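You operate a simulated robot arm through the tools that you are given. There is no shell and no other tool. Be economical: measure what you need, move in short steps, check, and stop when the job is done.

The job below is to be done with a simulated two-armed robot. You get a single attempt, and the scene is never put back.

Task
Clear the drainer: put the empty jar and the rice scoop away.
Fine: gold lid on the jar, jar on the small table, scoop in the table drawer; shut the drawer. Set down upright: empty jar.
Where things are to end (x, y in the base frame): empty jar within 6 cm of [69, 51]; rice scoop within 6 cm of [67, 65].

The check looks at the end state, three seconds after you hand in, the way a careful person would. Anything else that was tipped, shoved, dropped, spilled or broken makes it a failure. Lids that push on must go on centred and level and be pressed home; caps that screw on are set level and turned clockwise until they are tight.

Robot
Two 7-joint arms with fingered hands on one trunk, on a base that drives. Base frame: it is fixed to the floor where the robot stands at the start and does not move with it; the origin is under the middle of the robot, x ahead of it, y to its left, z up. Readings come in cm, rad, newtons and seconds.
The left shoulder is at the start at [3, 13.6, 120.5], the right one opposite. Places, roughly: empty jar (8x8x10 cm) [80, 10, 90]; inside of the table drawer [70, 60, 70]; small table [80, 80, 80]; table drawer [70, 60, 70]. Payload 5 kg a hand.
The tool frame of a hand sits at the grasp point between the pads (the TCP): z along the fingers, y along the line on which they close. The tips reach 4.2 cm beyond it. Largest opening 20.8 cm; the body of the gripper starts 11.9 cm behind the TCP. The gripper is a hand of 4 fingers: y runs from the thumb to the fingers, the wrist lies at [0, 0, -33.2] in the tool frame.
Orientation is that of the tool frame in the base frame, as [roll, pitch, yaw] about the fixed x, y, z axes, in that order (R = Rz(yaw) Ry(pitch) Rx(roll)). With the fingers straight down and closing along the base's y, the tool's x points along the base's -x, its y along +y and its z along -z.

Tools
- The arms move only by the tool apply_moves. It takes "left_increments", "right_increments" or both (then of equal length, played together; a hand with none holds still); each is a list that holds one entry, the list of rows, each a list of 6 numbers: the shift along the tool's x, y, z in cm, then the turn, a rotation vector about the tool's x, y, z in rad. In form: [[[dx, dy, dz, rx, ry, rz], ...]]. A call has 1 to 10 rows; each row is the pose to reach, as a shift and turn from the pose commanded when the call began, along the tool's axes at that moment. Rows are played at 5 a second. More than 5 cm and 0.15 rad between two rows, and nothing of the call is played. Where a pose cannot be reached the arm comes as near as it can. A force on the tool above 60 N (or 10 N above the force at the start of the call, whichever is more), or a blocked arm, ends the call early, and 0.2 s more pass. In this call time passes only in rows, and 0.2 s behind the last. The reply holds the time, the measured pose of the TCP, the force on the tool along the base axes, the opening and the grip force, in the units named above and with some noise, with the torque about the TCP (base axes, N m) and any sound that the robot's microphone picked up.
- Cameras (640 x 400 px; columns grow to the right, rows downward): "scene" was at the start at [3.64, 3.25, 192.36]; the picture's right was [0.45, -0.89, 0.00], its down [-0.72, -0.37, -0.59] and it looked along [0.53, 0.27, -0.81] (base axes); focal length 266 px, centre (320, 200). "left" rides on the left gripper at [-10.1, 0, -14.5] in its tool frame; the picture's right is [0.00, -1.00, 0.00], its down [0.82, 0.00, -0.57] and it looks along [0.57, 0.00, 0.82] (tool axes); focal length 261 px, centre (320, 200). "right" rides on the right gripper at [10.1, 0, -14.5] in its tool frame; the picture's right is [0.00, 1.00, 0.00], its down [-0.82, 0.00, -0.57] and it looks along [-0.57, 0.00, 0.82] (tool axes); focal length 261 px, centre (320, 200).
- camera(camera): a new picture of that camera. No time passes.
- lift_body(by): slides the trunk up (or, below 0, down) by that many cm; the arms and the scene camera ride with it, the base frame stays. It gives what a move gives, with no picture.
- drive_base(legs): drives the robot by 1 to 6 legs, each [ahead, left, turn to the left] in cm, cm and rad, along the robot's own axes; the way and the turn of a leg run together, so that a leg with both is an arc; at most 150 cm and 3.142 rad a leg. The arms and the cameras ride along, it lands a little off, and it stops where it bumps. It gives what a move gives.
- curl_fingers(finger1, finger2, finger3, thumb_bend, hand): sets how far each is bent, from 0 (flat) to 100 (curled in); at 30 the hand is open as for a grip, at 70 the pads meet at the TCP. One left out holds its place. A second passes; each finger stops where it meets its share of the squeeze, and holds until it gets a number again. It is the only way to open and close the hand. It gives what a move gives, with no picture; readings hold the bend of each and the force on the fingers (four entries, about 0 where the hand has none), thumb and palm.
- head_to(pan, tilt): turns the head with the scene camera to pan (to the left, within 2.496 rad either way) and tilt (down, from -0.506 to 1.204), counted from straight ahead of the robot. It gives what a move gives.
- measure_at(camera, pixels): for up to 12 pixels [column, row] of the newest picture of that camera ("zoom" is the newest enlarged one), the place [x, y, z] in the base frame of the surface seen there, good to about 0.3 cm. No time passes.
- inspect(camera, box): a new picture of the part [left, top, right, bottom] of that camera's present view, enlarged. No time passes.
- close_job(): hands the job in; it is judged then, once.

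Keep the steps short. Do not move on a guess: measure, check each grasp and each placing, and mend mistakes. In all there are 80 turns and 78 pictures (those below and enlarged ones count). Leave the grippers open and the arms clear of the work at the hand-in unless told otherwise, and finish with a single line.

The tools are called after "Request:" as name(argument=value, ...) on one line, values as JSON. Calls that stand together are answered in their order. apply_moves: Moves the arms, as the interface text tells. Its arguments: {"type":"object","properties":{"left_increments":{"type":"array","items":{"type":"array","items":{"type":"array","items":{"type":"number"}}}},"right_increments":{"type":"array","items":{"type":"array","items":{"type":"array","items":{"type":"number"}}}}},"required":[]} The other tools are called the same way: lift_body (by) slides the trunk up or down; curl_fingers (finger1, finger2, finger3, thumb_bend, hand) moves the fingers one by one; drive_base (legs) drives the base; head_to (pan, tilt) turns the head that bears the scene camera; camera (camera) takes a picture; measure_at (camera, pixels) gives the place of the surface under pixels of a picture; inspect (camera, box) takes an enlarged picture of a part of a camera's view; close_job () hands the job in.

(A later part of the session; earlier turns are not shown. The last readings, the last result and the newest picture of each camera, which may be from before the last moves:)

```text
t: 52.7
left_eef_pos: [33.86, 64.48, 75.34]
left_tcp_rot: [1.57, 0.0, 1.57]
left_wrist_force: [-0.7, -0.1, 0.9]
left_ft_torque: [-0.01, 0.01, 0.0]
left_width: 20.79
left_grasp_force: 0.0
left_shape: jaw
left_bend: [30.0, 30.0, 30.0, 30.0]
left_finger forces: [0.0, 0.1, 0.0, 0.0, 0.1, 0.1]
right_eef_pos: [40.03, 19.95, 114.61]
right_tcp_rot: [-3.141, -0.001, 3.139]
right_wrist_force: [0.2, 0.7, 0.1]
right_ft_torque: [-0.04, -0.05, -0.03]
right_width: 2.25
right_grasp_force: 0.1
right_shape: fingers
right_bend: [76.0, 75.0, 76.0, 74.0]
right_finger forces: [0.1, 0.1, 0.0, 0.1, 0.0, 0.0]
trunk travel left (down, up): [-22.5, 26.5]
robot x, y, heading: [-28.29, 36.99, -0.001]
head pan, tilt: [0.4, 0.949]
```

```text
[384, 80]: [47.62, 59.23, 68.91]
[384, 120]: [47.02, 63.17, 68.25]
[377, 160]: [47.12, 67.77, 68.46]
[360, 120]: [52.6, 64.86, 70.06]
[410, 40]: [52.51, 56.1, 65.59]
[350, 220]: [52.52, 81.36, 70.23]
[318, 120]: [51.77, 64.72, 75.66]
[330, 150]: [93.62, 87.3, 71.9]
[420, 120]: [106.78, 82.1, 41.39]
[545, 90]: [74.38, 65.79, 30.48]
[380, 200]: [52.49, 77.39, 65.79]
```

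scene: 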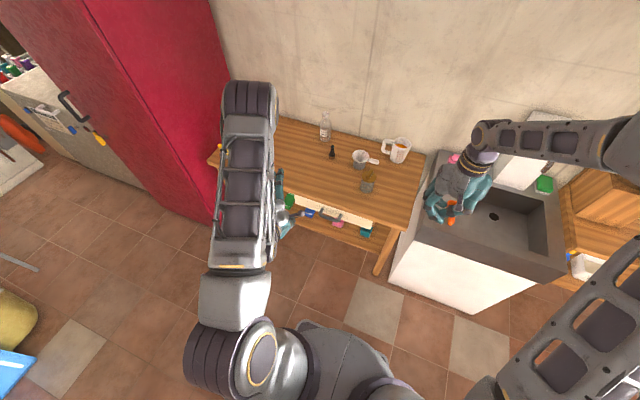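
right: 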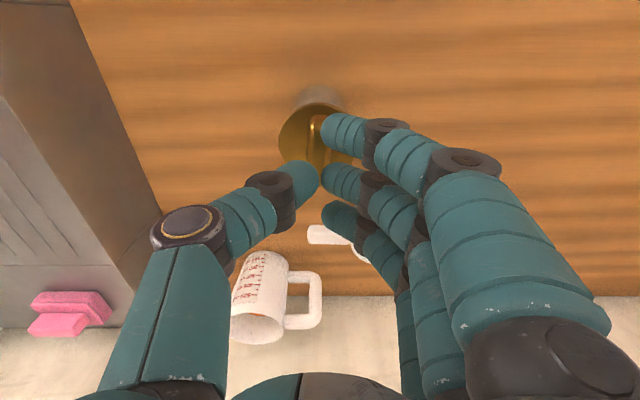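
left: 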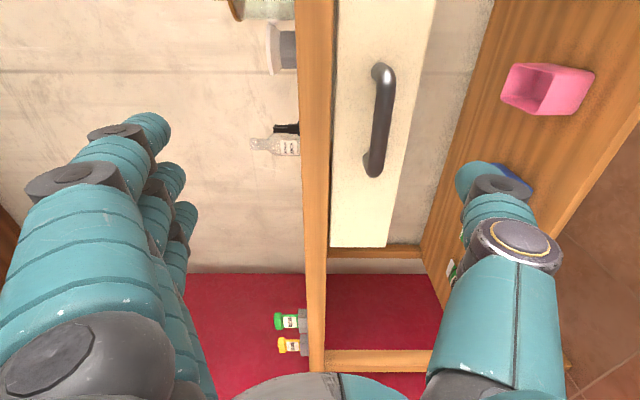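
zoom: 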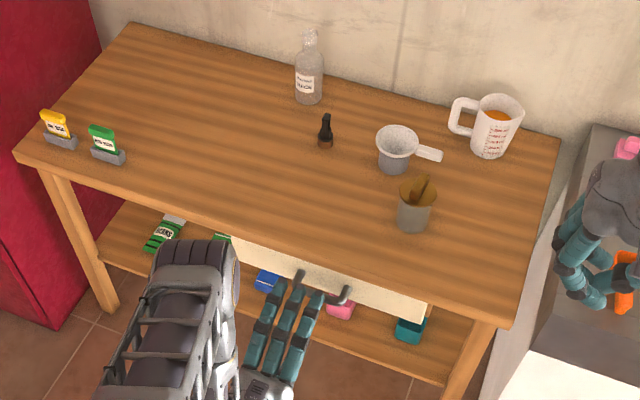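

The bar is centred at x≈47.8, z≈68.3, with 4 cm behind it to the drawer front. I close the left hand to 56, go down and slide it forward around the bar.

Request:
curl_fingers(hand="left", finger1=56, finger2=56, finger3=56, thumb_bend=56)

Request:
apply_moves(left_increments=[[[0, -3.5, 0, 0, 0, 0], [0, -6.9, 0, 0, 0, 0], [0, -6.9, 4, 0, 0, 0], [0, -6.9, 8, 0, 0, 0], [0, -6.9, 11, 0, 0, 0], [0, -6.9, 12.6, 0, 0, 0], [0, -6.9, 12.6, 0, 0, 0]]])

Request:
camera(camera="left")

```text
t: 53.7
left_eef_pos: [33.77, 64.54, 75.33]
left_tcp_rot: [1.573, 0.001, 1.567]
left_wrist_force: [0.1, -0.1, -1.0]
left_ft_torque: [0.01, -0.01, -0.03]
left_width: 9.12
left_grasp_force: 0.1
left_shape: fingers
left_bend: [56.0, 56.0, 56.0, 56.0]
left_finger forces: [0.1, 0.1, 0.0, 0.1, 0.0, 0.1]
right_eef_pos: [39.99, 19.9, 114.59]
right_tcp_rot: [3.14, 0.001, 3.139]
right_wrist_force: [-0.4, 0.2, 0.2]
right_ft_torque: [0.0, 0.0, 0.01]
right_width: 2.25
right_grasp_force: 0.1
right_shape: fingers
right_bend: [76.0, 75.0, 76.0, 74.0]
right_finger forces: [0.0, 0.0, 0.0, 0.1, 0.0, 0.0]
trunk travel left (down, up): [-22.5, 26.5]
robot x, y, heading: [-28.11, 37.02, 0.002]
head pan, tilt: [0.4, 0.949]
```

```text
t: 55.3
left_eef_pos: [46.58, 64.17, 68.34]
left_tcp_rot: [1.571, 0.001, 1.568]
left_wrist_force: [-0.3, -0.7, -0.3]
left_ft_torque: [0.02, 0.0, -0.02]
left_width: 9.11
left_grasp_force: 0.0
left_shape: fingers
left_bend: [56.0, 56.0, 56.0, 56.0]
left_finger forces: [0.0, 0.1, 0.0, 0.1, 0.1, 0.0]
right_eef_pos: [40.03, 19.83, 114.5]
right_tcp_rot: [3.14, 0.0, 3.139]
right_wrist_force: [0.1, 0.1, -0.1]
right_ft_torque: [0.03, 0.01, -0.01]
right_width: 2.23
right_grasp_force: 0.0
right_shape: fingers
right_bend: [76.0, 75.0, 76.0, 74.0]
right_finger forces: [0.1, 0.0, 0.0, 0.0, 0.0, 0.0]
trunk travel left (down, up): [-22.5, 26.5]
robot x, y, heading: [-27.74, 36.98, -0.001]
head pan, tilt: [0.4, 0.949]
```

```text
29 pictures are left
```

left: 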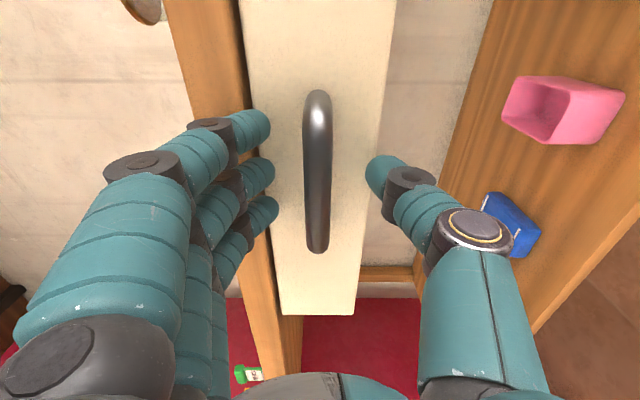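

The bar lies centred between fingers and thumb. I close onto it.

Request:
curl_fingers(hand="left", finger1=76, finger2=76, finger3=76, thumb_bend=76)

Request:
camera(camera="left")

```text
t: 56.3
left_eef_pos: [46.64, 64.23, 68.41]
left_tcp_rot: [1.567, 0.001, 1.569]
left_wrist_force: [1.3, 0.6, 8.5]
left_ft_torque: [-0.22, -0.3, -0.19]
left_width: 3.4
left_grasp_force: 21.5
left_shape: fingers
left_bend: [71.0, 71.0, 71.0, 71.0]
left_finger forces: [10.9, 7.4, 7.4, 0.1, 17.8, 0.0]
right_eef_pos: [40.02, 20.0, 114.66]
right_tcp_rot: [3.14, 0.0, 3.14]
right_wrist_force: [0.0, -0.1, 0.0]
right_ft_torque: [-0.01, -0.02, 0.01]
right_width: 2.23
right_grasp_force: 0.1
right_shape: fingers
right_bend: [76.0, 75.0, 76.0, 74.0]
right_finger forces: [0.0, 0.1, 0.1, 0.1, 0.1, 0.0]
trunk travel left (down, up): [-22.5, 26.5]
robot x, y, heading: [-27.84, 36.91, -0.003]
head pan, tilt: [0.4, 0.949]
```

```text
28 pictures are left
```

left: 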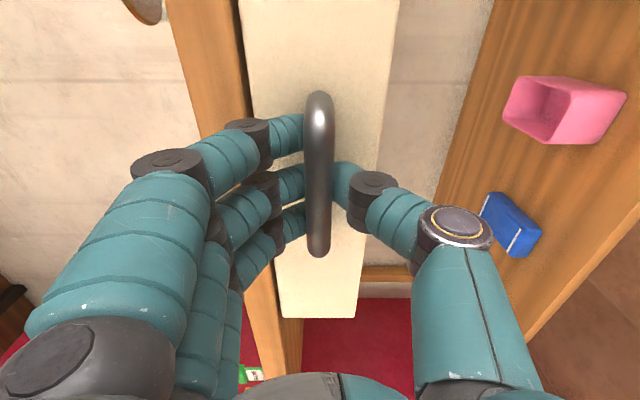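

The bar is gripped with 21 N. I pull 6 cm straight back as a test.

Request:
apply_moves(left_increments=[[[0, 0, -1.5, 0, 0, 0], [0, 0, -3, 0, 0, 0], [0, 0, -4.5, 0, 0, 0], [0, 0, -6, 0, 0, 0], [0, 0, -6, 0, 0, 0]]])

Request:
inspect(camera="scene", box=[230, 100, 430, 260])

```text
t: 57.5
left_eef_pos: [40.57, 64.3, 68.39]
left_tcp_rot: [1.571, 0.001, 1.568]
left_wrist_force: [1.2, -11.4, 8.8]
left_ft_torque: [-0.29, -0.35, -0.47]
left_width: 3.25
left_grasp_force: 19.2
left_shape: fingers
left_bend: [72.0, 72.0, 72.0, 72.0]
left_finger forces: [10.2, 6.6, 6.3, 0.1, 14.9, 0.0]
right_eef_pos: [40.05, 19.79, 114.55]
right_tcp_rot: [-3.141, 0.001, 3.139]
right_wrist_force: [0.5, 0.2, 1.0]
right_ft_torque: [0.05, 0.02, -0.01]
right_width: 2.24
right_grasp_force: 0.0
right_shape: fingers
right_bend: [76.0, 75.0, 76.0, 74.0]
right_finger forces: [0.0, 0.0, 0.1, 0.0, 0.0, 0.0]
trunk travel left (down, up): [-22.5, 26.5]
robot x, y, heading: [-27.53, 36.61, 0.001]
head pan, tilt: [0.4, 0.949]
```

```text
2.50 times, centred on (330, 180) of scene
```

zoom: 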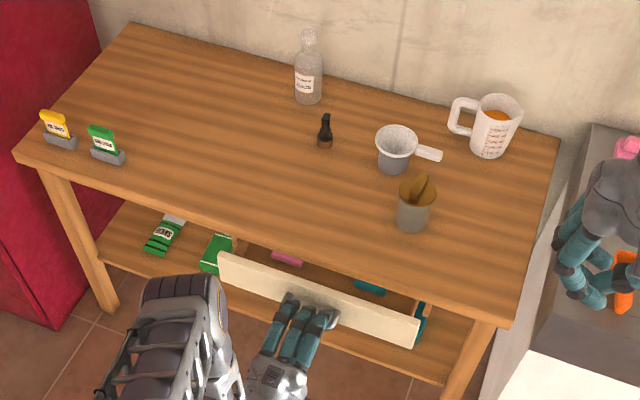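

The drawer follows. I pull it on in small rows to about 23 cm open.

Request:
apply_moves(left_increments=[[[0, 0, -2, 0, 0, 0], [0, 0, -4, 0, 0, 0], [0, 0, -6, 0, 0, 0], [0, 0, -8, 0, 0, 0], [0, 0, -10, 0, 0, 0], [0, 0, -12, 0, 0, 0], [0, 0, -14, 0, 0, 0], [0, 0, -16, 0, 0, 0], [0, 0, -17, 0, 0, 0], [0, 0, -17, 0, 0, 0]]])

Request:
camera(camera="scene")

Request:
inspect(camera="scene", box=[230, 140, 430, 300])

Request:
measure_at(camera="zoom", pixels=[[200, 240], [400, 340], [300, 260], [340, 280], [250, 240], [380, 300], [280, 300]])

```text
t: 59.7
left_eef_pos: [23.55, 64.76, 68.48]
left_tcp_rot: [1.571, -0.001, 1.569]
left_wrist_force: [0.5, 20.3, 0.2]
left_ft_torque: [-0.17, -0.13, 0.37]
left_width: 2.84
left_grasp_force: 18.0
left_shape: fingers
left_bend: [72.0, 72.0, 72.0, 72.0]
left_finger forces: [17.1, 0.0, 4.0, 0.0, 15.3, 0.1]
right_eef_pos: [40.12, 19.89, 114.6]
right_tcp_rot: [3.141, -0.001, 3.14]
right_wrist_force: [-0.6, -0.3, -0.8]
right_ft_torque: [0.01, -0.02, -0.03]
right_width: 2.24
right_grasp_force: 0.0
right_shape: fingers
right_bend: [76.0, 75.0, 76.0, 74.0]
right_finger forces: [0.1, 0.1, 0.0, 0.1, 0.1, 0.0]
trunk travel left (down, up): [-22.5, 26.5]
robot x, y, heading: [-28.11, 36.93, 0.001]
head pan, tilt: [0.4, 0.949]
```

```text
26 pictures are left
```

scene: 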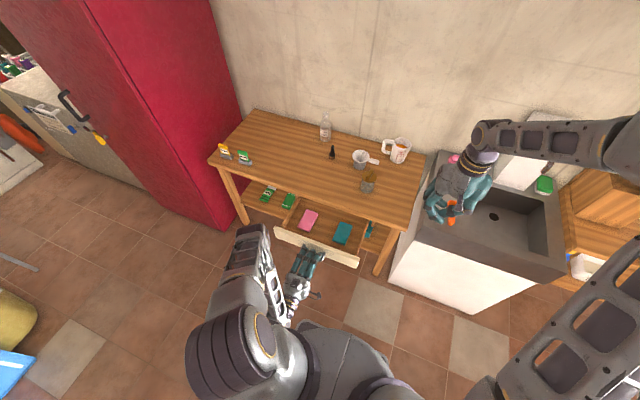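

```text
2.50 times, centred on (330, 220) of scene
```

zoom: 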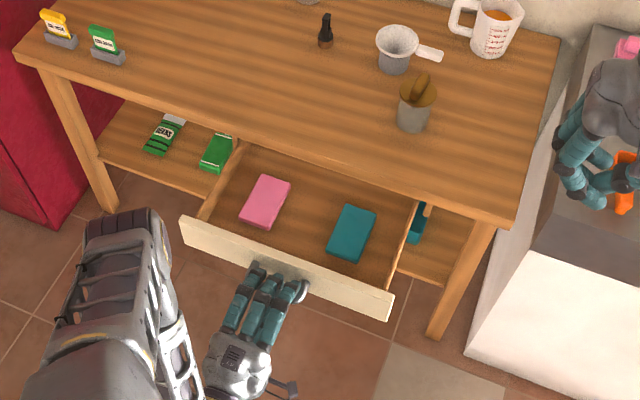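

```text
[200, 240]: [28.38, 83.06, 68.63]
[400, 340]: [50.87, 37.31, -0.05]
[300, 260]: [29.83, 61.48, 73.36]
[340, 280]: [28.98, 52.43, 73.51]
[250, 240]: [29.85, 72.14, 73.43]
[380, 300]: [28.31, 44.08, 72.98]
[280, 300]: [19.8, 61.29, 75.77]
```

The drawer is open about 23 cm, and a pink and a teal item are already inside. I measure its floor and those items.

Request:
inspect(camera="scene", box=[290, 190, 390, 270])

Request:
measure_at(camera="zoom", pixels=[[70, 160], [110, 190], [130, 95], [190, 200], [230, 190], [290, 180], [250, 260], [180, 260], [180, 130], [330, 160], [60, 220], [340, 300]])

```text
5.00 times, centred on (340, 230) of scene
```

zoom: 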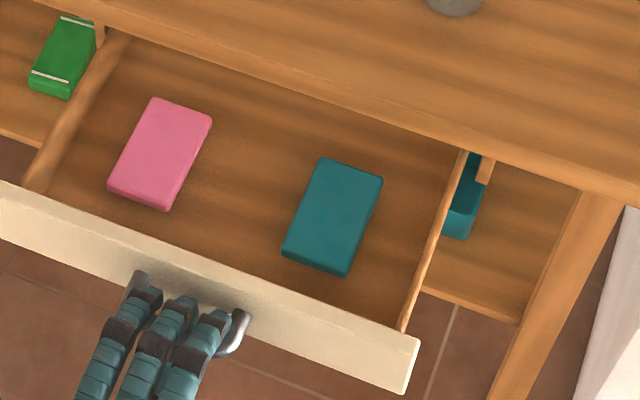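

```text
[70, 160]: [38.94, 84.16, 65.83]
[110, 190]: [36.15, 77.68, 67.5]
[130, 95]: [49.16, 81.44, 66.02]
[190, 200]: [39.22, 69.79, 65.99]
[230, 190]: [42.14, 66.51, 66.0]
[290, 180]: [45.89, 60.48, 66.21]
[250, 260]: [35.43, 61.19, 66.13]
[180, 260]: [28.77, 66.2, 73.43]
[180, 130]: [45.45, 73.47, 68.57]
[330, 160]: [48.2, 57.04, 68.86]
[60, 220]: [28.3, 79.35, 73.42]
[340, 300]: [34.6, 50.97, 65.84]
```

The drawer floor is at z≈66 with a free lane at y 59–70. The scoop goes at about (43,64.7) now, which is (66,64.7) once shut. I move the right hand above the scoop handle near (58.8,8.6) and open it.

Request:
apply_moves(right_increments=[[[-3.8, -2.3, 1, 0, 0, 0], [-7.6, -4.6, 2, 0, 0, 0], [-11.4, -6.9, 3, 0, 0, 0], [-15.2, -9.2, 4.5, 0, 0, 0], [-18.75, -11.3, 6, 0, 0, 0], [-18.75, -11.3, 6, 0, 0, 0]]])

Request:
curl_fingers(hand="right", finger1=54, finger2=54, finger3=54, thumb_bend=54)

Request:
camera(camera="right")

Request:
inspect(camera="right", box=[240, 60, 400, 160])

Request:
measure_at(camera="zoom", pixels=[[320, 100], [320, 150], [320, 200], [320, 240], [320, 60], [320, 300], [400, 200]])

```text
t: 61.1
left_eef_pos: [23.47, 64.75, 68.49]
left_tcp_rot: [1.57, 0.001, 1.57]
left_wrist_force: [-1.1, 17.7, 2.3]
left_ft_torque: [-0.24, -0.19, 0.28]
left_width: 2.83
left_grasp_force: 11.2
left_shape: fingers
left_bend: [72.0, 72.0, 72.0, 72.0]
left_finger forces: [17.7, 0.0, 3.9, 0.0, 0.0, 0.0]
right_eef_pos: [58.54, 8.67, 108.88]
right_tcp_rot: [-3.141, 0.002, 3.141]
right_wrist_force: [-0.5, 1.0, 1.8]
right_ft_torque: [-0.1, -0.04, -0.02]
right_width: 2.25
right_grasp_force: 0.0
right_shape: fingers
right_bend: [76.0, 75.0, 76.0, 74.0]
right_finger forces: [0.1, 0.0, 0.0, 0.0, 0.1, 0.0]
trunk travel left (down, up): [-22.5, 26.5]
robot x, y, heading: [-28.04, 36.91, -0.002]
head pan, tilt: [0.4, 0.949]
```

```text
t: 62.1
left_eef_pos: [23.44, 64.67, 68.4]
left_tcp_rot: [1.571, -0.001, 1.57]
left_wrist_force: [0.2, 18.6, 3.3]
left_ft_torque: [-0.29, -0.13, 0.27]
left_width: 2.8
left_grasp_force: 10.9
left_shape: fingers
left_bend: [72.0, 72.0, 72.0, 72.0]
left_finger forces: [18.2, 0.0, 3.9, 0.0, 0.0, 0.0]
right_eef_pos: [58.47, 8.72, 108.69]
right_tcp_rot: [-3.141, -0.001, 3.138]
right_wrist_force: [0.6, 0.5, -0.9]
right_ft_torque: [0.04, 0.0, -0.02]
right_width: 9.93
right_grasp_force: 0.1
right_shape: fingers
right_bend: [54.0, 54.0, 54.0, 54.0]
right_finger forces: [0.0, 0.1, 0.0, 0.0, 0.1, 0.1]
trunk travel left (down, up): [-22.5, 26.5]
robot x, y, heading: [-28.02, 36.81, -0.003]
head pan, tilt: [0.4, 0.949]
```

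```text
23 pictures are left
```

right: 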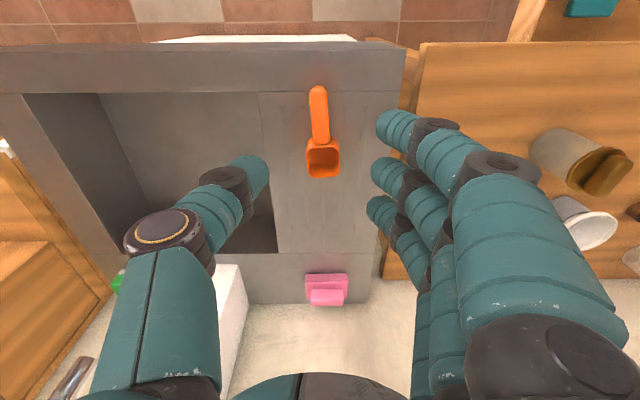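

```text
4.00 times, centred on (320, 110) of right
```

zoom: 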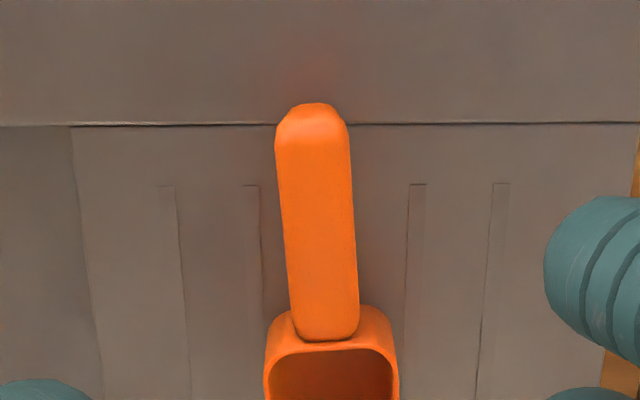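

```text
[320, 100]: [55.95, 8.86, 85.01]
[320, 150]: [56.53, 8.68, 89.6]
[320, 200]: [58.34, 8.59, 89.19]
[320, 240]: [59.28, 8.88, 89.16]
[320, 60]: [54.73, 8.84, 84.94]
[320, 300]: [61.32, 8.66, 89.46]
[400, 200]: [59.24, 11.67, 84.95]
```

The handle is centred under the hand: y≈8.65, top z 89.3, x 55–62.5. I go down to z≈90.4 and close.

Request:
apply_moves(right_increments=[[[-0.2, 0, 4.5, 0, 0, 0], [-0.2, 0, 9, 0, 0, 0], [-0.2, 0, 13, 0, 0, 0], [-0.2, 0, 16.5, 0, 0, 0], [-0.2, 0, 18.3, 0, 0, 0], [-0.2, 0, 18.3, 0, 0, 0]]])

Request:
curl_fingers(hand="right", finger1=64, finger2=64, finger3=64, thumb_bend=64)

Request:
camera(camera="right")

```text
t: 63.5
left_eef_pos: [23.42, 64.56, 68.39]
left_tcp_rot: [1.572, -0.001, 1.57]
left_wrist_force: [1.7, 17.4, 4.2]
left_ft_torque: [-0.26, -0.23, 0.23]
left_width: 2.8
left_grasp_force: 11.1
left_shape: fingers
left_bend: [72.0, 72.0, 73.0, 72.0]
left_finger forces: [18.2, 0.0, 4.0, 0.1, 0.1, 0.0]
right_eef_pos: [58.95, 8.77, 90.31]
right_tcp_rot: [-3.14, 0.001, 3.14]
right_wrist_force: [0.6, 0.7, 3.7]
right_ft_torque: [-0.22, 0.01, 0.02]
right_width: 9.97
right_grasp_force: 1.9
right_shape: fingers
right_bend: [54.0, 54.0, 54.0, 54.0]
right_finger forces: [0.1, 0.0, 0.1, 0.1, 3.5, 0.0]
trunk travel left (down, up): [-22.5, 26.5]
robot x, y, heading: [-27.42, 36.81, -0.005]
head pan, tilt: [0.4, 0.949]
```

```text
t: 64.5
left_eef_pos: [23.54, 64.64, 68.58]
left_tcp_rot: [1.572, -0.001, 1.57]
left_wrist_force: [0.0, 18.7, 4.9]
left_ft_torque: [-0.29, -0.2, 0.28]
left_width: 2.81
left_grasp_force: 11.8
left_shape: fingers
left_bend: [72.0, 72.0, 73.0, 72.0]
left_finger forces: [18.6, 0.1, 4.1, 0.0, 0.0, 0.0]
right_eef_pos: [58.86, 8.81, 90.31]
right_tcp_rot: [3.141, -0.002, 3.14]
right_wrist_force: [-0.4, 0.8, 1.0]
right_ft_torque: [-0.01, 0.01, -0.01]
right_width: 5.41
right_grasp_force: 0.1
right_shape: fingers
right_bend: [64.0, 64.0, 64.0, 64.0]
right_finger forces: [0.0, 0.0, 0.0, 0.1, 0.0, 0.1]
trunk travel left (down, up): [-22.5, 26.5]
robot x, y, heading: [-28.0, 36.8, -0.003]
head pan, tilt: [0.4, 0.949]
```

```text
21 pictures are left
```

right: 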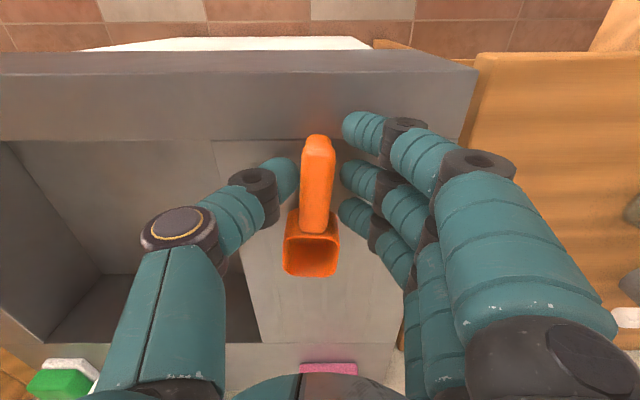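

Thumb and fingers straddle the handle. I close to grip and then lift 2 cm.

Request:
curl_fingers(hand="right", finger1=75, finger2=75, finger3=75, thumb_bend=75)

Request:
apply_moves(right_increments=[[[0, 0, -1, 0, 0, 0], [0, 0, -2, 0, 0, 0], [0, 0, -2, 0, 0, 0]]])

Request:
camera(camera="right")

```text
t: 65.5
left_eef_pos: [23.46, 64.66, 68.39]
left_tcp_rot: [1.57, 0.0, 1.569]
left_wrist_force: [-0.4, 19.1, 4.1]
left_ft_torque: [-0.29, -0.19, 0.28]
left_width: 2.8
left_grasp_force: 11.1
left_shape: fingers
left_bend: [72.0, 72.0, 73.0, 72.0]
left_finger forces: [18.7, 0.0, 4.0, 0.1, 0.0, 0.0]
right_eef_pos: [58.97, 8.74, 90.24]
right_tcp_rot: [3.141, -0.002, 3.139]
right_wrist_force: [0.2, 0.7, 0.2]
right_ft_torque: [0.01, -0.01, 0.0]
right_width: 3.89
right_grasp_force: 28.1
right_shape: fingers
right_bend: [71.0, 66.0, 68.0, 68.0]
right_finger forces: [9.8, 11.5, 8.0, 0.1, 26.2, 0.1]
trunk travel left (down, up): [-22.5, 26.5]
robot x, y, heading: [-28.47, 36.84, -0.001]
head pan, tilt: [0.4, 0.949]
```

```text
t: 66.3
left_eef_pos: [23.56, 64.64, 68.38]
left_tcp_rot: [1.57, -0.001, 1.569]
left_wrist_force: [0.2, 18.1, 5.0]
left_ft_torque: [-0.32, -0.19, 0.25]
left_width: 2.8
left_grasp_force: 11.6
left_shape: fingers
left_bend: [72.0, 72.0, 73.0, 72.0]
left_finger forces: [18.8, 0.1, 3.9, 0.0, 0.1, 0.0]
right_eef_pos: [58.98, 8.79, 92.28]
right_tcp_rot: [3.14, 0.0, 3.139]
right_wrist_force: [0.4, -0.6, -0.6]
right_ft_torque: [0.03, 0.01, -0.01]
right_width: 3.91
right_grasp_force: 28.4
right_shape: fingers
right_bend: [71.0, 66.0, 68.0, 68.0]
right_finger forces: [9.9, 11.5, 8.0, 0.0, 26.2, 0.1]
trunk travel left (down, up): [-22.5, 26.5]
robot x, y, heading: [-28.04, 36.67, 0.001]
head pan, tilt: [0.4, 0.949]
```

```text
20 pictures are left
```

right: 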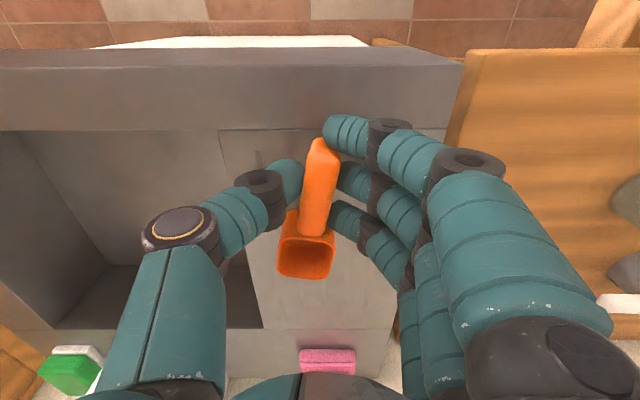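

The scoop is held at 28 N. I lift it and carry it toward the drawer, well above the table.

Request:
apply_moves(right_increments=[[[0, 0, -5, 0, 0, 0], [0, 0, -10, 0, 0, 0], [0, 0, -15, 0, 0, 0], [1.58, 4.31, -15, 0, 0, 0], [3.15, 8.62, -15, 0, 0, 0], [4.73, 12.92, -15, 0, 0, 0], [6.31, 17.23, -15, 0, 0, 0], [7.88, 21.54, -15, 0, 0, 0], [9.46, 25.85, -15, 0, 0, 0], [11.04, 30.15, -15, 0, 0, 0]]])

Request:
apply_moves(right_increments=[[[1.58, 4.31, 0, 0, 0, 0], [3.15, 8.62, 0, 0, 0, 0], [4.73, 12.92, 0, 0, 0, 0], [6.31, 17.23, 0, 0, 0, 0], [7.88, 21.54, 0, 0, 0, 0], [9.3, 25.9, 0, 0, 0, 0], [9.3, 25.9, 0, 0, 0, 0]]])

Request:
camera(camera="right")

Request:
camera(camera="scene")

```text
t: 68.5
left_eef_pos: [23.6, 64.68, 68.44]
left_tcp_rot: [1.571, 0.002, 1.569]
left_wrist_force: [0.0, 16.7, 4.1]
left_ft_torque: [-0.3, -0.24, 0.16]
left_width: 2.82
left_grasp_force: 11.3
left_shape: fingers
left_bend: [72.0, 72.0, 73.0, 72.0]
left_finger forces: [18.5, 0.0, 4.0, 0.0, 0.1, 0.0]
right_eef_pos: [47.61, 38.96, 107.85]
right_tcp_rot: [-3.141, 0.0, 3.138]
right_wrist_force: [0.0, -0.7, 0.2]
right_ft_torque: [-0.04, 0.01, 0.0]
right_width: 3.83
right_grasp_force: 27.6
right_shape: fingers
right_bend: [71.0, 66.0, 68.0, 68.0]
right_finger forces: [9.6, 11.5, 8.2, 0.0, 26.1, 0.2]
trunk travel left (down, up): [-22.5, 26.5]
robot x, y, heading: [-28.08, 36.76, 0.0]
head pan, tilt: [0.4, 0.949]
```

```text
t: 70.1
left_eef_pos: [23.46, 64.64, 68.51]
left_tcp_rot: [1.571, -0.001, 1.572]
left_wrist_force: [0.1, 16.9, 4.7]
left_ft_torque: [-0.33, -0.18, 0.18]
left_width: 2.78
left_grasp_force: 11.1
left_shape: fingers
left_bend: [72.0, 72.0, 73.0, 72.0]
left_finger forces: [18.5, 0.0, 4.0, 0.0, 0.0, 0.0]
right_eef_pos: [38.88, 64.97, 107.22]
right_tcp_rot: [-3.141, 0.002, 3.136]
right_wrist_force: [0.9, -1.0, -0.5]
right_ft_torque: [0.08, 0.05, 0.0]
right_width: 3.79
right_grasp_force: 27.5
right_shape: fingers
right_bend: [71.0, 66.0, 68.0, 68.0]
right_finger forces: [9.6, 11.3, 8.0, 0.0, 25.9, 0.1]
trunk travel left (down, up): [-22.5, 26.5]
robot x, y, heading: [-28.24, 36.98, -0.002]
head pan, tilt: [0.4, 0.949]
```

```text
19 pictures are left
```

right: 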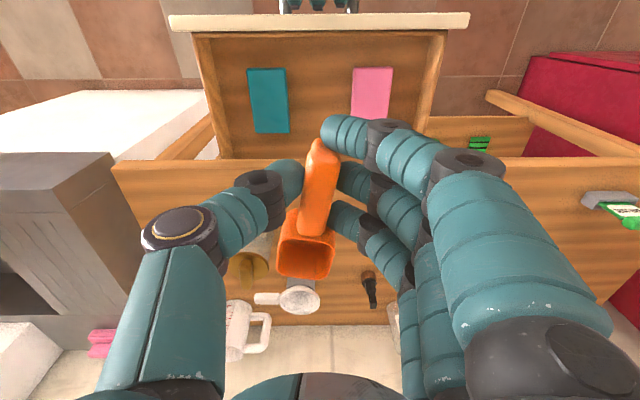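

```text
18 pictures are left
```

scene: 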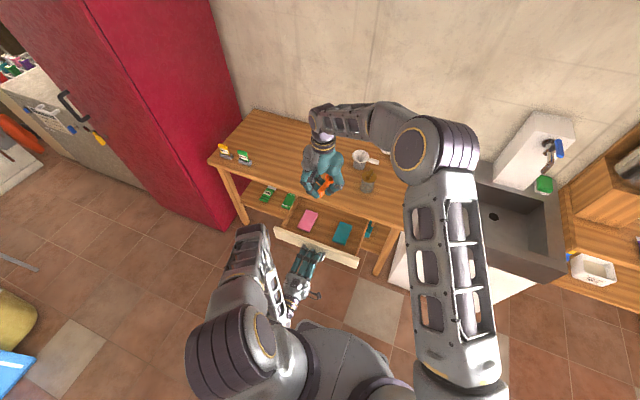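

Pink and teal items lie on either side of the lane, and the bowl tip clears the table edge by 2.5 cm. I descend to about 1.7 cm above the release height.

Request:
apply_moves(right_increments=[[[0, -0.2, 4.8, 0, 0, 0], [0, -0.2, 9.6, 0, 0, 0], [0, -0.2, 14.4, 0, 0, 0], [0, -0.2, 19.2, 0, 0, 0], [0, -0.2, 24, 0, 0, 0], [0, -0.2, 28.5, 0, 0, 0], [0, -0.2, 32.5, 0, 0, 0], [0, -0.2, 34.5, 0, 0, 0], [0, -0.2, 34.5, 0, 0, 0]]])

Request:
camera(camera="right")

Request:
inspect(camera="scene", box=[270, 170, 390, 270])

```text
t: 72.1
left_eef_pos: [23.58, 64.7, 68.55]
left_tcp_rot: [1.572, -0.001, 1.568]
left_wrist_force: [0.4, 15.2, 5.9]
left_ft_torque: [-0.31, -0.24, 0.16]
left_width: 2.78
left_grasp_force: 11.0
left_shape: fingers
left_bend: [72.0, 72.0, 73.0, 72.0]
left_finger forces: [17.6, 0.0, 3.9, 0.0, 0.0, 0.1]
right_eef_pos: [38.4, 64.56, 72.88]
right_tcp_rot: [-3.142, 0.0, 3.139]
right_wrist_force: [-0.6, -0.6, -0.4]
right_ft_torque: [-0.01, -0.03, -0.01]
right_width: 3.73
right_grasp_force: 26.6
right_shape: fingers
right_bend: [72.0, 66.0, 68.0, 68.0]
right_finger forces: [9.4, 11.2, 7.9, 0.0, 25.6, 0.1]
trunk travel left (down, up): [-22.5, 26.5]
robot x, y, heading: [-28.36, 36.72, 0.001]
head pan, tilt: [0.4, 0.949]
```

```text
17 pictures are left
```

right: 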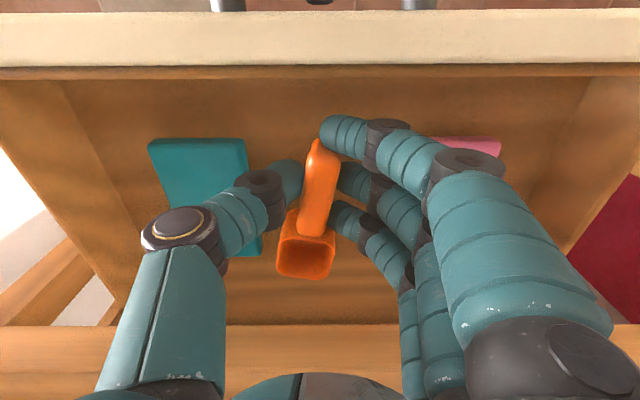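

```text
4.00 times, centred on (330, 220) of scene
```

zoom: 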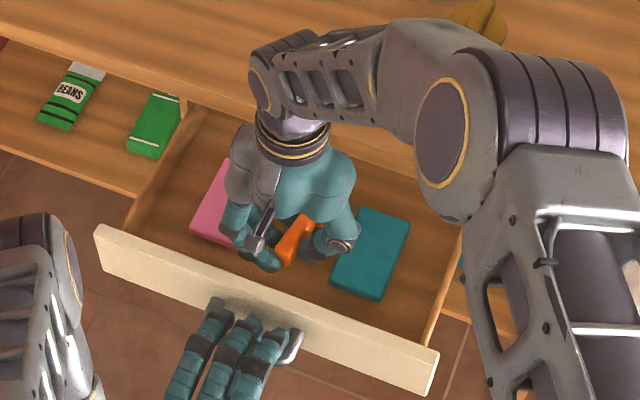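

All is clear. I lower slowly to the drawer floor and watch the force.

Request:
apply_moves(right_increments=[[[0, 0.3, 0.6, 0, 0, 0], [0, 0.4, 1.1, 0, 0, 0], [0, 0.4, 1.4, 0, 0, 0], [0, 0.4, 1.55, 0, 0, 0]]])

```text
t: 73.1
left_eef_pos: [23.39, 64.56, 68.46]
left_tcp_rot: [1.572, 0.0, 1.568]
left_wrist_force: [1.0, 14.7, 5.4]
left_ft_torque: [-0.3, -0.21, 0.15]
left_width: 2.8
left_grasp_force: 11.0
left_shape: fingers
left_bend: [72.0, 72.0, 73.0, 72.0]
left_finger forces: [17.5, 0.0, 3.9, 0.0, 0.0, 0.0]
right_eef_pos: [38.7, 65.21, 71.36]
right_tcp_rot: [3.141, 0.0, 3.14]
right_wrist_force: [0.4, -0.4, -0.4]
right_ft_torque: [-0.02, 0.01, 0.03]
right_width: 3.72
right_grasp_force: 27.5
right_shape: fingers
right_bend: [72.0, 66.0, 68.0, 68.0]
right_finger forces: [9.6, 11.3, 7.9, 0.0, 25.7, 0.0]
trunk travel left (down, up): [-22.5, 26.5]
robot x, y, heading: [-27.94, 36.77, -0.0]
head pan, tilt: [0.4, 0.949]
```

Request:
apply_moves(right_increments=[[[0, 0, 0.15, 0, 0, 0], [0, 0, 0.3, 0, 0, 0], [0, 0, 0.4, 0, 0, 0]]])

```text
t: 73.9
left_eef_pos: [23.47, 64.7, 68.49]
left_tcp_rot: [1.572, -0.002, 1.57]
left_wrist_force: [1.4, 15.6, 3.6]
left_ft_torque: [-0.29, -0.18, 0.17]
left_width: 2.81
left_grasp_force: 10.8
left_shape: fingers
left_bend: [72.0, 72.0, 73.0, 72.0]
left_finger forces: [16.8, 0.0, 3.9, 0.0, 0.1, 0.1]
right_eef_pos: [38.74, 65.2, 71.09]
right_tcp_rot: [3.142, 0.001, 3.141]
right_wrist_force: [-0.8, 0.6, 8.8]
right_ft_torque: [-0.07, -0.2, 0.06]
right_width: 3.7
right_grasp_force: 30.6
right_shape: fingers
right_bend: [72.0, 66.0, 71.0, 68.0]
right_finger forces: [10.6, 11.9, 10.5, 0.0, 28.3, 0.0]
trunk travel left (down, up): [-22.5, 26.5]
robot x, y, heading: [-28.21, 37.08, 0.004]
head pan, tilt: [0.4, 0.949]
```

The floor is touched (9 N). I open just enough to let the handle go and check.

Request:
curl_fingers(hand="right", finger1=62, finger2=61, finger3=62, thumb_bend=62)

Request:
camera(camera="right")

```text
t: 74.9
left_eef_pos: [23.55, 64.6, 68.51]
left_tcp_rot: [1.571, -0.001, 1.569]
left_wrist_force: [-0.2, 15.9, 3.1]
left_ft_torque: [-0.3, -0.15, 0.21]
left_width: 2.82
left_grasp_force: 10.1
left_shape: fingers
left_bend: [72.0, 72.0, 73.0, 72.0]
left_finger forces: [17.2, 0.1, 3.7, 0.0, 0.0, 0.0]
right_eef_pos: [38.8, 65.08, 71.05]
right_tcp_rot: [-3.142, 0.003, 3.139]
right_wrist_force: [1.0, 1.0, 13.2]
right_ft_torque: [-0.04, 0.0, -0.04]
right_width: 5.78
right_grasp_force: 6.5
right_shape: fingers
right_bend: [62.0, 62.0, 62.0, 63.0]
right_finger forces: [1.3, 3.3, 0.8, 0.0, 7.4, 0.0]
trunk travel left (down, up): [-22.5, 26.5]
robot x, y, heading: [-28.27, 36.7, -0.001]
head pan, tilt: [0.4, 0.949]
```

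```text
15 pictures are left
```

right: 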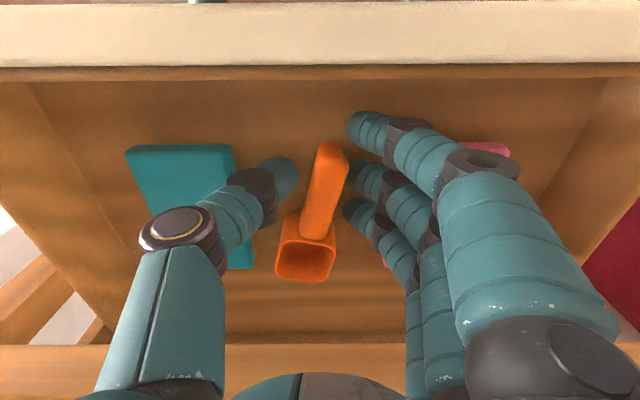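

The handle is free on both sides. I rise slowly at first, then to z≈107.

Request:
apply_moves(right_increments=[[[0, 0, -1, 0, 0, 0], [0, 0, -2.5, 0, 0, 0], [0, 0, -5.5, 0, 0, 0], [0, 0, -10, 0, 0, 0], [0, 0, -15, 0, 0, 0], [0, 0, -20, 0, 0, 0], [0, 0, -25, 0, 0, 0], [0, 0, -30, 0, 0, 0], [0, 0, -35, 0, 0, 0]]])

Request:
inspect(camera="right", box=[180, 0, 460, 175])

Request:
measure_at(camera="zoom", pixels=[[320, 230], [320, 310], [330, 200], [300, 330], [320, 270], [290, 360]])

```text
t: 76.9
left_eef_pos: [23.47, 64.69, 68.51]
left_tcp_rot: [1.571, -0.002, 1.569]
left_wrist_force: [-1.5, 14.4, 4.9]
left_ft_torque: [-0.28, -0.24, 0.14]
left_width: 2.78
left_grasp_force: 10.4
left_shape: fingers
left_bend: [72.0, 72.0, 73.0, 72.0]
left_finger forces: [17.6, 0.0, 3.9, 0.0, 0.0, 0.0]
right_eef_pos: [38.62, 64.98, 106.14]
right_tcp_rot: [-3.139, 0.0, -3.141]
right_wrist_force: [-0.3, -1.1, -1.7]
right_ft_torque: [0.01, -0.16, 0.04]
right_width: 6.13
right_grasp_force: 0.1
right_shape: fingers
right_bend: [62.0, 61.0, 62.0, 62.0]
right_finger forces: [0.1, 0.1, 0.0, 0.0, 0.1, 0.0]
trunk travel left (down, up): [-22.5, 26.5]
robot x, y, heading: [-28.29, 36.86, -0.007]
head pan, tilt: [0.4, 0.949]
```

```text
2.29 times, centred on (320, 88) of right
```

zoom: 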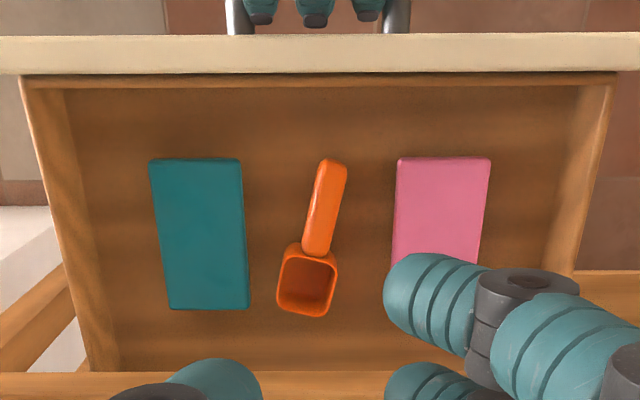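

```text
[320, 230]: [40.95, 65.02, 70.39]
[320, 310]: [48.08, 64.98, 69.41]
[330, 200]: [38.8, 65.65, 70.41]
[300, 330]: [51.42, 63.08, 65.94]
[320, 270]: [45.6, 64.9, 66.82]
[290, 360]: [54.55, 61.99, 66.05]
```

The scoop lies in the lane at about (43,64.7). I push the drawer shut with the left hand, slowly, in two parts.

Request:
apply_moves(left_increments=[[[0, 0, 0.8, 0, 0, 0], [0, 0, 2.4, 0, 0, 0], [0, 0, 4.2, 0, 0, 0], [0, 0, 6, 0, 0, 0], [0, 0, 7.8, 0, 0, 0], [0, 0, 9.6, 0, 0, 0], [0, 0, 11.4, 0, 0, 0], [0, 0, 13.2, 0, 0, 0], [0, 0, 15, 0, 0, 0], [0, 0, 16.5, 0, 0, 0]]])

Request:
apply_moves(left_increments=[[[0, 0, 1.5, 0, 0, 0], [0, 0, 3, 0, 0, 0], [0, 0, 4.5, 0, 0, 0], [0, 0, 5.6, 0, 0, 0], [0, 0, 6.2, 0, 0, 0], [0, 0, 6.6, 0, 0, 0], [0, 0, 6.6, 0, 0, 0]]])

Request:
camera(camera="left")

Request:
measure_at(camera="left", pixels=[[290, 40], [350, 40], [310, 290], [340, 300], [205, 60], [320, 110], [319, 245]])

```text
t: 79.1
left_eef_pos: [40.02, 64.62, 68.3]
left_tcp_rot: [1.571, 0.0, 1.567]
left_wrist_force: [-0.9, 23.5, 7.7]
left_ft_torque: [-0.38, -0.25, 0.31]
left_width: 2.8
left_grasp_force: 13.5
left_shape: fingers
left_bend: [72.0, 72.0, 73.0, 72.0]
left_finger forces: [22.8, 0.0, 3.7, 0.1, 0.0, 0.1]
right_eef_pos: [38.72, 65.06, 106.15]
right_tcp_rot: [3.14, 0.0, 3.14]
right_wrist_force: [0.0, -0.6, -0.5]
right_ft_torque: [0.01, 0.02, 0.03]
right_width: 6.14
right_grasp_force: 0.0
right_shape: fingers
right_bend: [62.0, 61.0, 62.0, 62.0]
right_finger forces: [0.1, 0.0, 0.0, 0.0, 0.0, 0.0]
trunk travel left (down, up): [-22.5, 26.5]
robot x, y, heading: [-27.87, 36.86, -0.005]
head pan, tilt: [0.4, 0.949]
```

```text
t: 80.7
left_eef_pos: [46.5, 64.62, 68.35]
left_tcp_rot: [1.569, 0.0, 1.57]
left_wrist_force: [-0.2, 17.6, 8.6]
left_ft_torque: [-0.39, -0.27, 0.19]
left_width: 2.81
left_grasp_force: 11.9
left_shape: fingers
left_bend: [72.0, 72.0, 73.0, 72.0]
left_finger forces: [20.6, 0.0, 4.5, 0.0, 0.0, 0.0]
right_eef_pos: [38.81, 65.06, 106.2]
right_tcp_rot: [-3.141, 0.0, 3.141]
right_wrist_force: [0.1, 0.2, 0.0]
right_ft_torque: [0.02, 0.01, 0.03]
right_width: 6.13
right_grasp_force: 0.0
right_shape: fingers
right_bend: [62.0, 61.0, 62.0, 62.0]
right_finger forces: [0.1, 0.0, 0.0, 0.0, 0.0, 0.0]
trunk travel left (down, up): [-22.5, 26.5]
robot x, y, heading: [-27.96, 36.68, -0.001]
head pan, tilt: [0.4, 0.949]
```

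```text
13 pictures are left
```

left: 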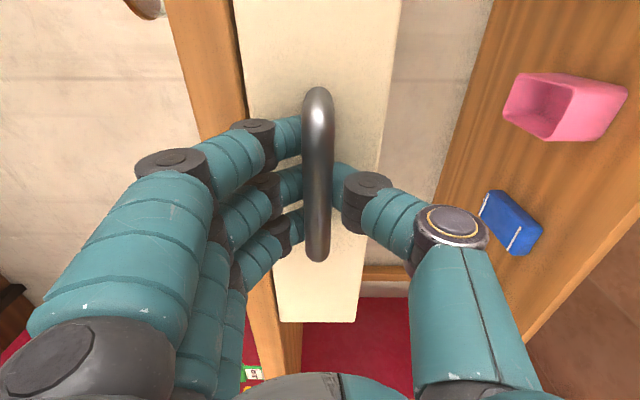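

```text
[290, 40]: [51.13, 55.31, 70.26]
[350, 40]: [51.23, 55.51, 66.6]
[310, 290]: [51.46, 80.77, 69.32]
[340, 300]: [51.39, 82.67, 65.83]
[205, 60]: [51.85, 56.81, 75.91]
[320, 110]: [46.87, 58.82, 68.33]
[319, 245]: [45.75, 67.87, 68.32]
```

The drawer front is at x≈51.3 and started at 52.5, so about 1.2 cm remains. I push on until it stops.

Request:
apply_moves(left_increments=[[[0, 0, 0.5, 0, 0, 0], [0, 0, 1.0, 0, 0, 0], [0, 0, 1.3, 0, 0, 0], [0, 0, 1.5, 0, 0, 0], [0, 0, 1.7, 0, 0, 0]]])

Request:
camera(camera="left")

Request:
measure_at(camera="left", pixels=[[290, 40], [350, 40], [310, 290], [340, 300], [205, 60], [360, 200]])

```text
t: 81.9
left_eef_pos: [48.08, 64.51, 68.47]
left_tcp_rot: [1.57, 0.0, 1.57]
left_wrist_force: [-15.6, 25.4, 14.3]
left_ft_torque: [-0.7, -0.52, -0.12]
left_width: 2.78
left_grasp_force: 15.7
left_shape: fingers
left_bend: [73.0, 72.0, 73.0, 73.0]
left_finger forces: [28.9, 0.0, 2.3, 0.0, 0.1, 0.1]
right_eef_pos: [38.6, 65.03, 106.14]
right_tcp_rot: [-3.141, 0.002, 3.14]
right_wrist_force: [0.1, 0.1, 0.1]
right_ft_torque: [0.03, 0.0, 0.03]
right_width: 6.11
right_grasp_force: 0.1
right_shape: fingers
right_bend: [62.0, 61.0, 62.0, 62.0]
right_finger forces: [0.0, 0.0, 0.0, 0.0, 0.0, 0.0]
trunk travel left (down, up): [-22.5, 26.5]
robot x, y, heading: [-28.13, 36.87, -0.006]
head pan, tilt: [0.4, 0.949]
```

```text
12 pictures are left
```

left: 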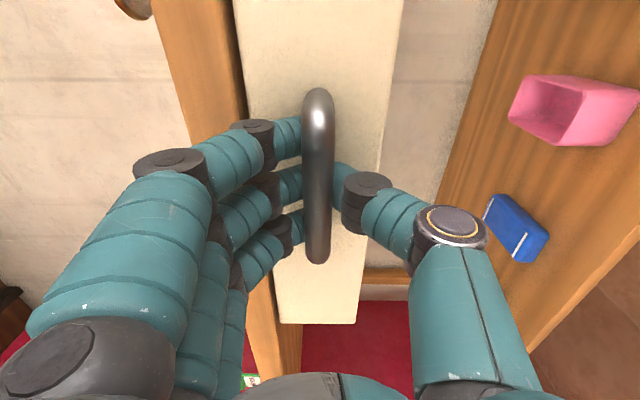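

```text
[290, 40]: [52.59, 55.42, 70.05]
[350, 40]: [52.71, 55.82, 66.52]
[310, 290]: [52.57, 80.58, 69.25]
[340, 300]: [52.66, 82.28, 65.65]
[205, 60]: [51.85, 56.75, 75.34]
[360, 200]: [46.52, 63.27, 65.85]
```

The front is at 52.6 and resistance shows, so the drawer is shut. I open the left hand, then back straight away.

Request:
curl_fingers(hand="left", finger1=54, finger2=54, finger3=54, thumb_bend=54)

Request:
apply_moves(left_increments=[[[0, 0, -2, 0, 0, 0], [0, 0, -5, 0, 0, 0], [0, 0, -9, 0, 0, 0], [0, 0, -13, 0, 0, 0], [0, 0, -17, 0, 0, 0], [0, 0, -20, 0, 0, 0]]], right_increments=[[[0, -4, 0, 0, 0, 0], [0, -8, 0, 0, 0, 0], [0, -12, 0, 0, 0, 0], [0, -16, 0, 0, 0, 0], [0, -20, 0, 0, 0, 0], [0, -24, 0, 0, 0, 0]]])

Request:
camera(camera="left")

Request:
inspect(camera="scene", box=[200, 90, 440, 270])

Request:
inspect(camera="right", box=[240, 120, 440, 260])

```text
t: 82.8
left_eef_pos: [47.51, 63.76, 67.58]
left_tcp_rot: [1.583, 0.007, 1.561]
left_wrist_force: [-34.7, -1.0, -8.6]
left_ft_torque: [-0.04, -1.15, 0.08]
left_width: 9.12
left_grasp_force: 16.9
left_shape: fingers
left_bend: [56.0, 56.0, 56.0, 54.0]
left_finger forces: [13.2, 10.3, 10.8, 0.0, 0.0, 0.0]
right_eef_pos: [38.56, 64.99, 106.01]
right_tcp_rot: [-3.14, -0.001, 3.141]
right_wrist_force: [0.9, 0.1, -0.5]
right_ft_torque: [-0.07, 0.09, -0.01]
right_width: 6.13
right_grasp_force: 0.0
right_shape: fingers
right_bend: [62.0, 61.0, 62.0, 62.0]
right_finger forces: [0.0, 0.0, 0.0, 0.1, 0.1, 0.0]
trunk travel left (down, up): [-22.5, 26.5]
robot x, y, heading: [-28.24, 37.27, 0.002]
head pan, tilt: [0.4, 0.949]
stopped (left hand): the force on the tool passed its limit at 61 N (the readings are from after the stop); the commanded pose is now the measured one
```

```text
t: 84.2
left_eef_pos: [27.99, 64.04, 68.22]
left_tcp_rot: [1.574, 0.001, 1.561]
left_wrist_force: [0.1, -1.8, 1.0]
left_ft_torque: [0.0, 0.03, 0.08]
left_width: 10.0
left_grasp_force: 0.0
left_shape: fingers
left_bend: [54.0, 54.0, 54.0, 54.0]
left_finger forces: [0.0, 0.0, 0.0, 0.1, 0.1, 0.0]
right_eef_pos: [38.52, 40.48, 106.29]
right_tcp_rot: [3.141, 0.001, 3.139]
right_wrist_force: [0.2, 0.0, 0.2]
right_ft_torque: [-0.01, -0.09, -0.02]
right_width: 6.16
right_grasp_force: 0.0
right_shape: fingers
right_bend: [62.0, 61.0, 62.0, 62.0]
right_finger forces: [0.1, 0.0, 0.0, 0.0, 0.0, 0.1]
trunk travel left (down, up): [-22.5, 26.5]
robot x, y, heading: [-28.01, 37.13, -0.003]
head pan, tilt: [0.4, 0.949]
```

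```text
11 pictures are left
```

left: 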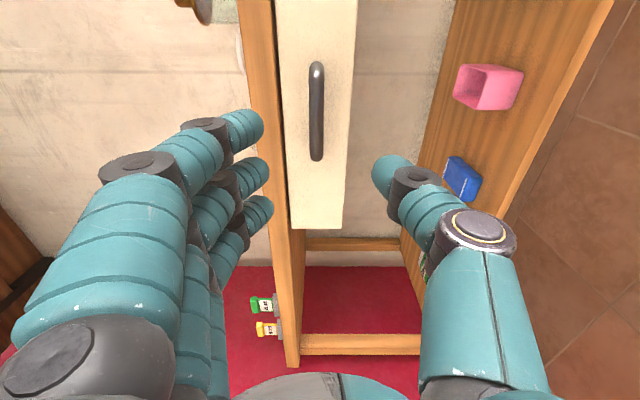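

```text
2.22 times, centred on (320, 180) of scene
```

zoom: 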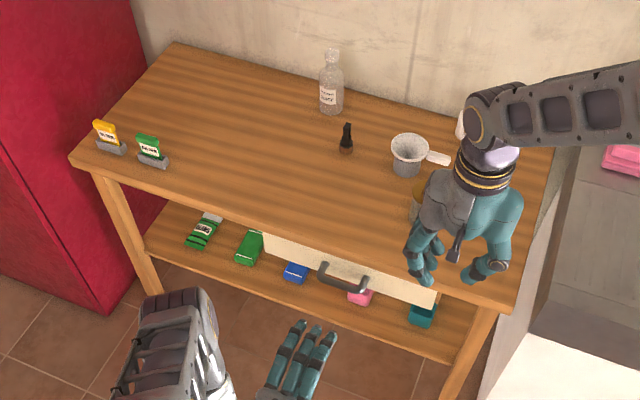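

```text
2.86 times, centred on (340, 190) of right
```

zoom: 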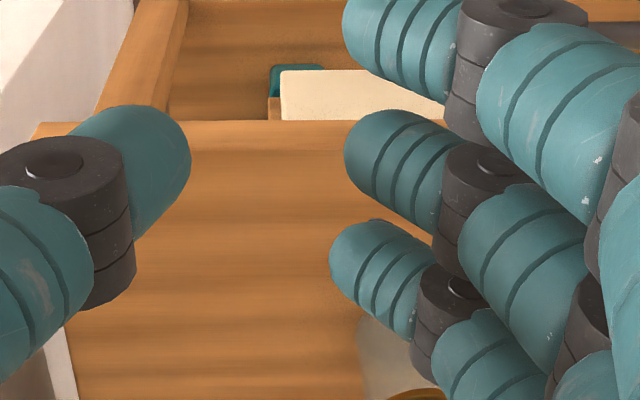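

The release bumped something at 61 N, so I check the drawer front, table edge and table items.

Request:
measure_at(camera="left", pixels=[[300, 40], [340, 40], [305, 215], [335, 215], [262, 60], [290, 350], [317, 80], [317, 150]])

Request:
measure_at(camera="scene", pixels=[[332, 152], [360, 155], [326, 130], [224, 151], [243, 158]])

```text
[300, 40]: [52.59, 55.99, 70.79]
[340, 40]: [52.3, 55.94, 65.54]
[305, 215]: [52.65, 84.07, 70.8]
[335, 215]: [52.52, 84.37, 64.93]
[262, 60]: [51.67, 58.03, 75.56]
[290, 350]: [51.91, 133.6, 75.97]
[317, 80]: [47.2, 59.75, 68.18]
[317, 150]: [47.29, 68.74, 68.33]
```

```text
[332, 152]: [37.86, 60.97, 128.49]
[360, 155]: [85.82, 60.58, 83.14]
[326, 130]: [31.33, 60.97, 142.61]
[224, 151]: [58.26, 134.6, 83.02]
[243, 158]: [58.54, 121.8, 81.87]
```

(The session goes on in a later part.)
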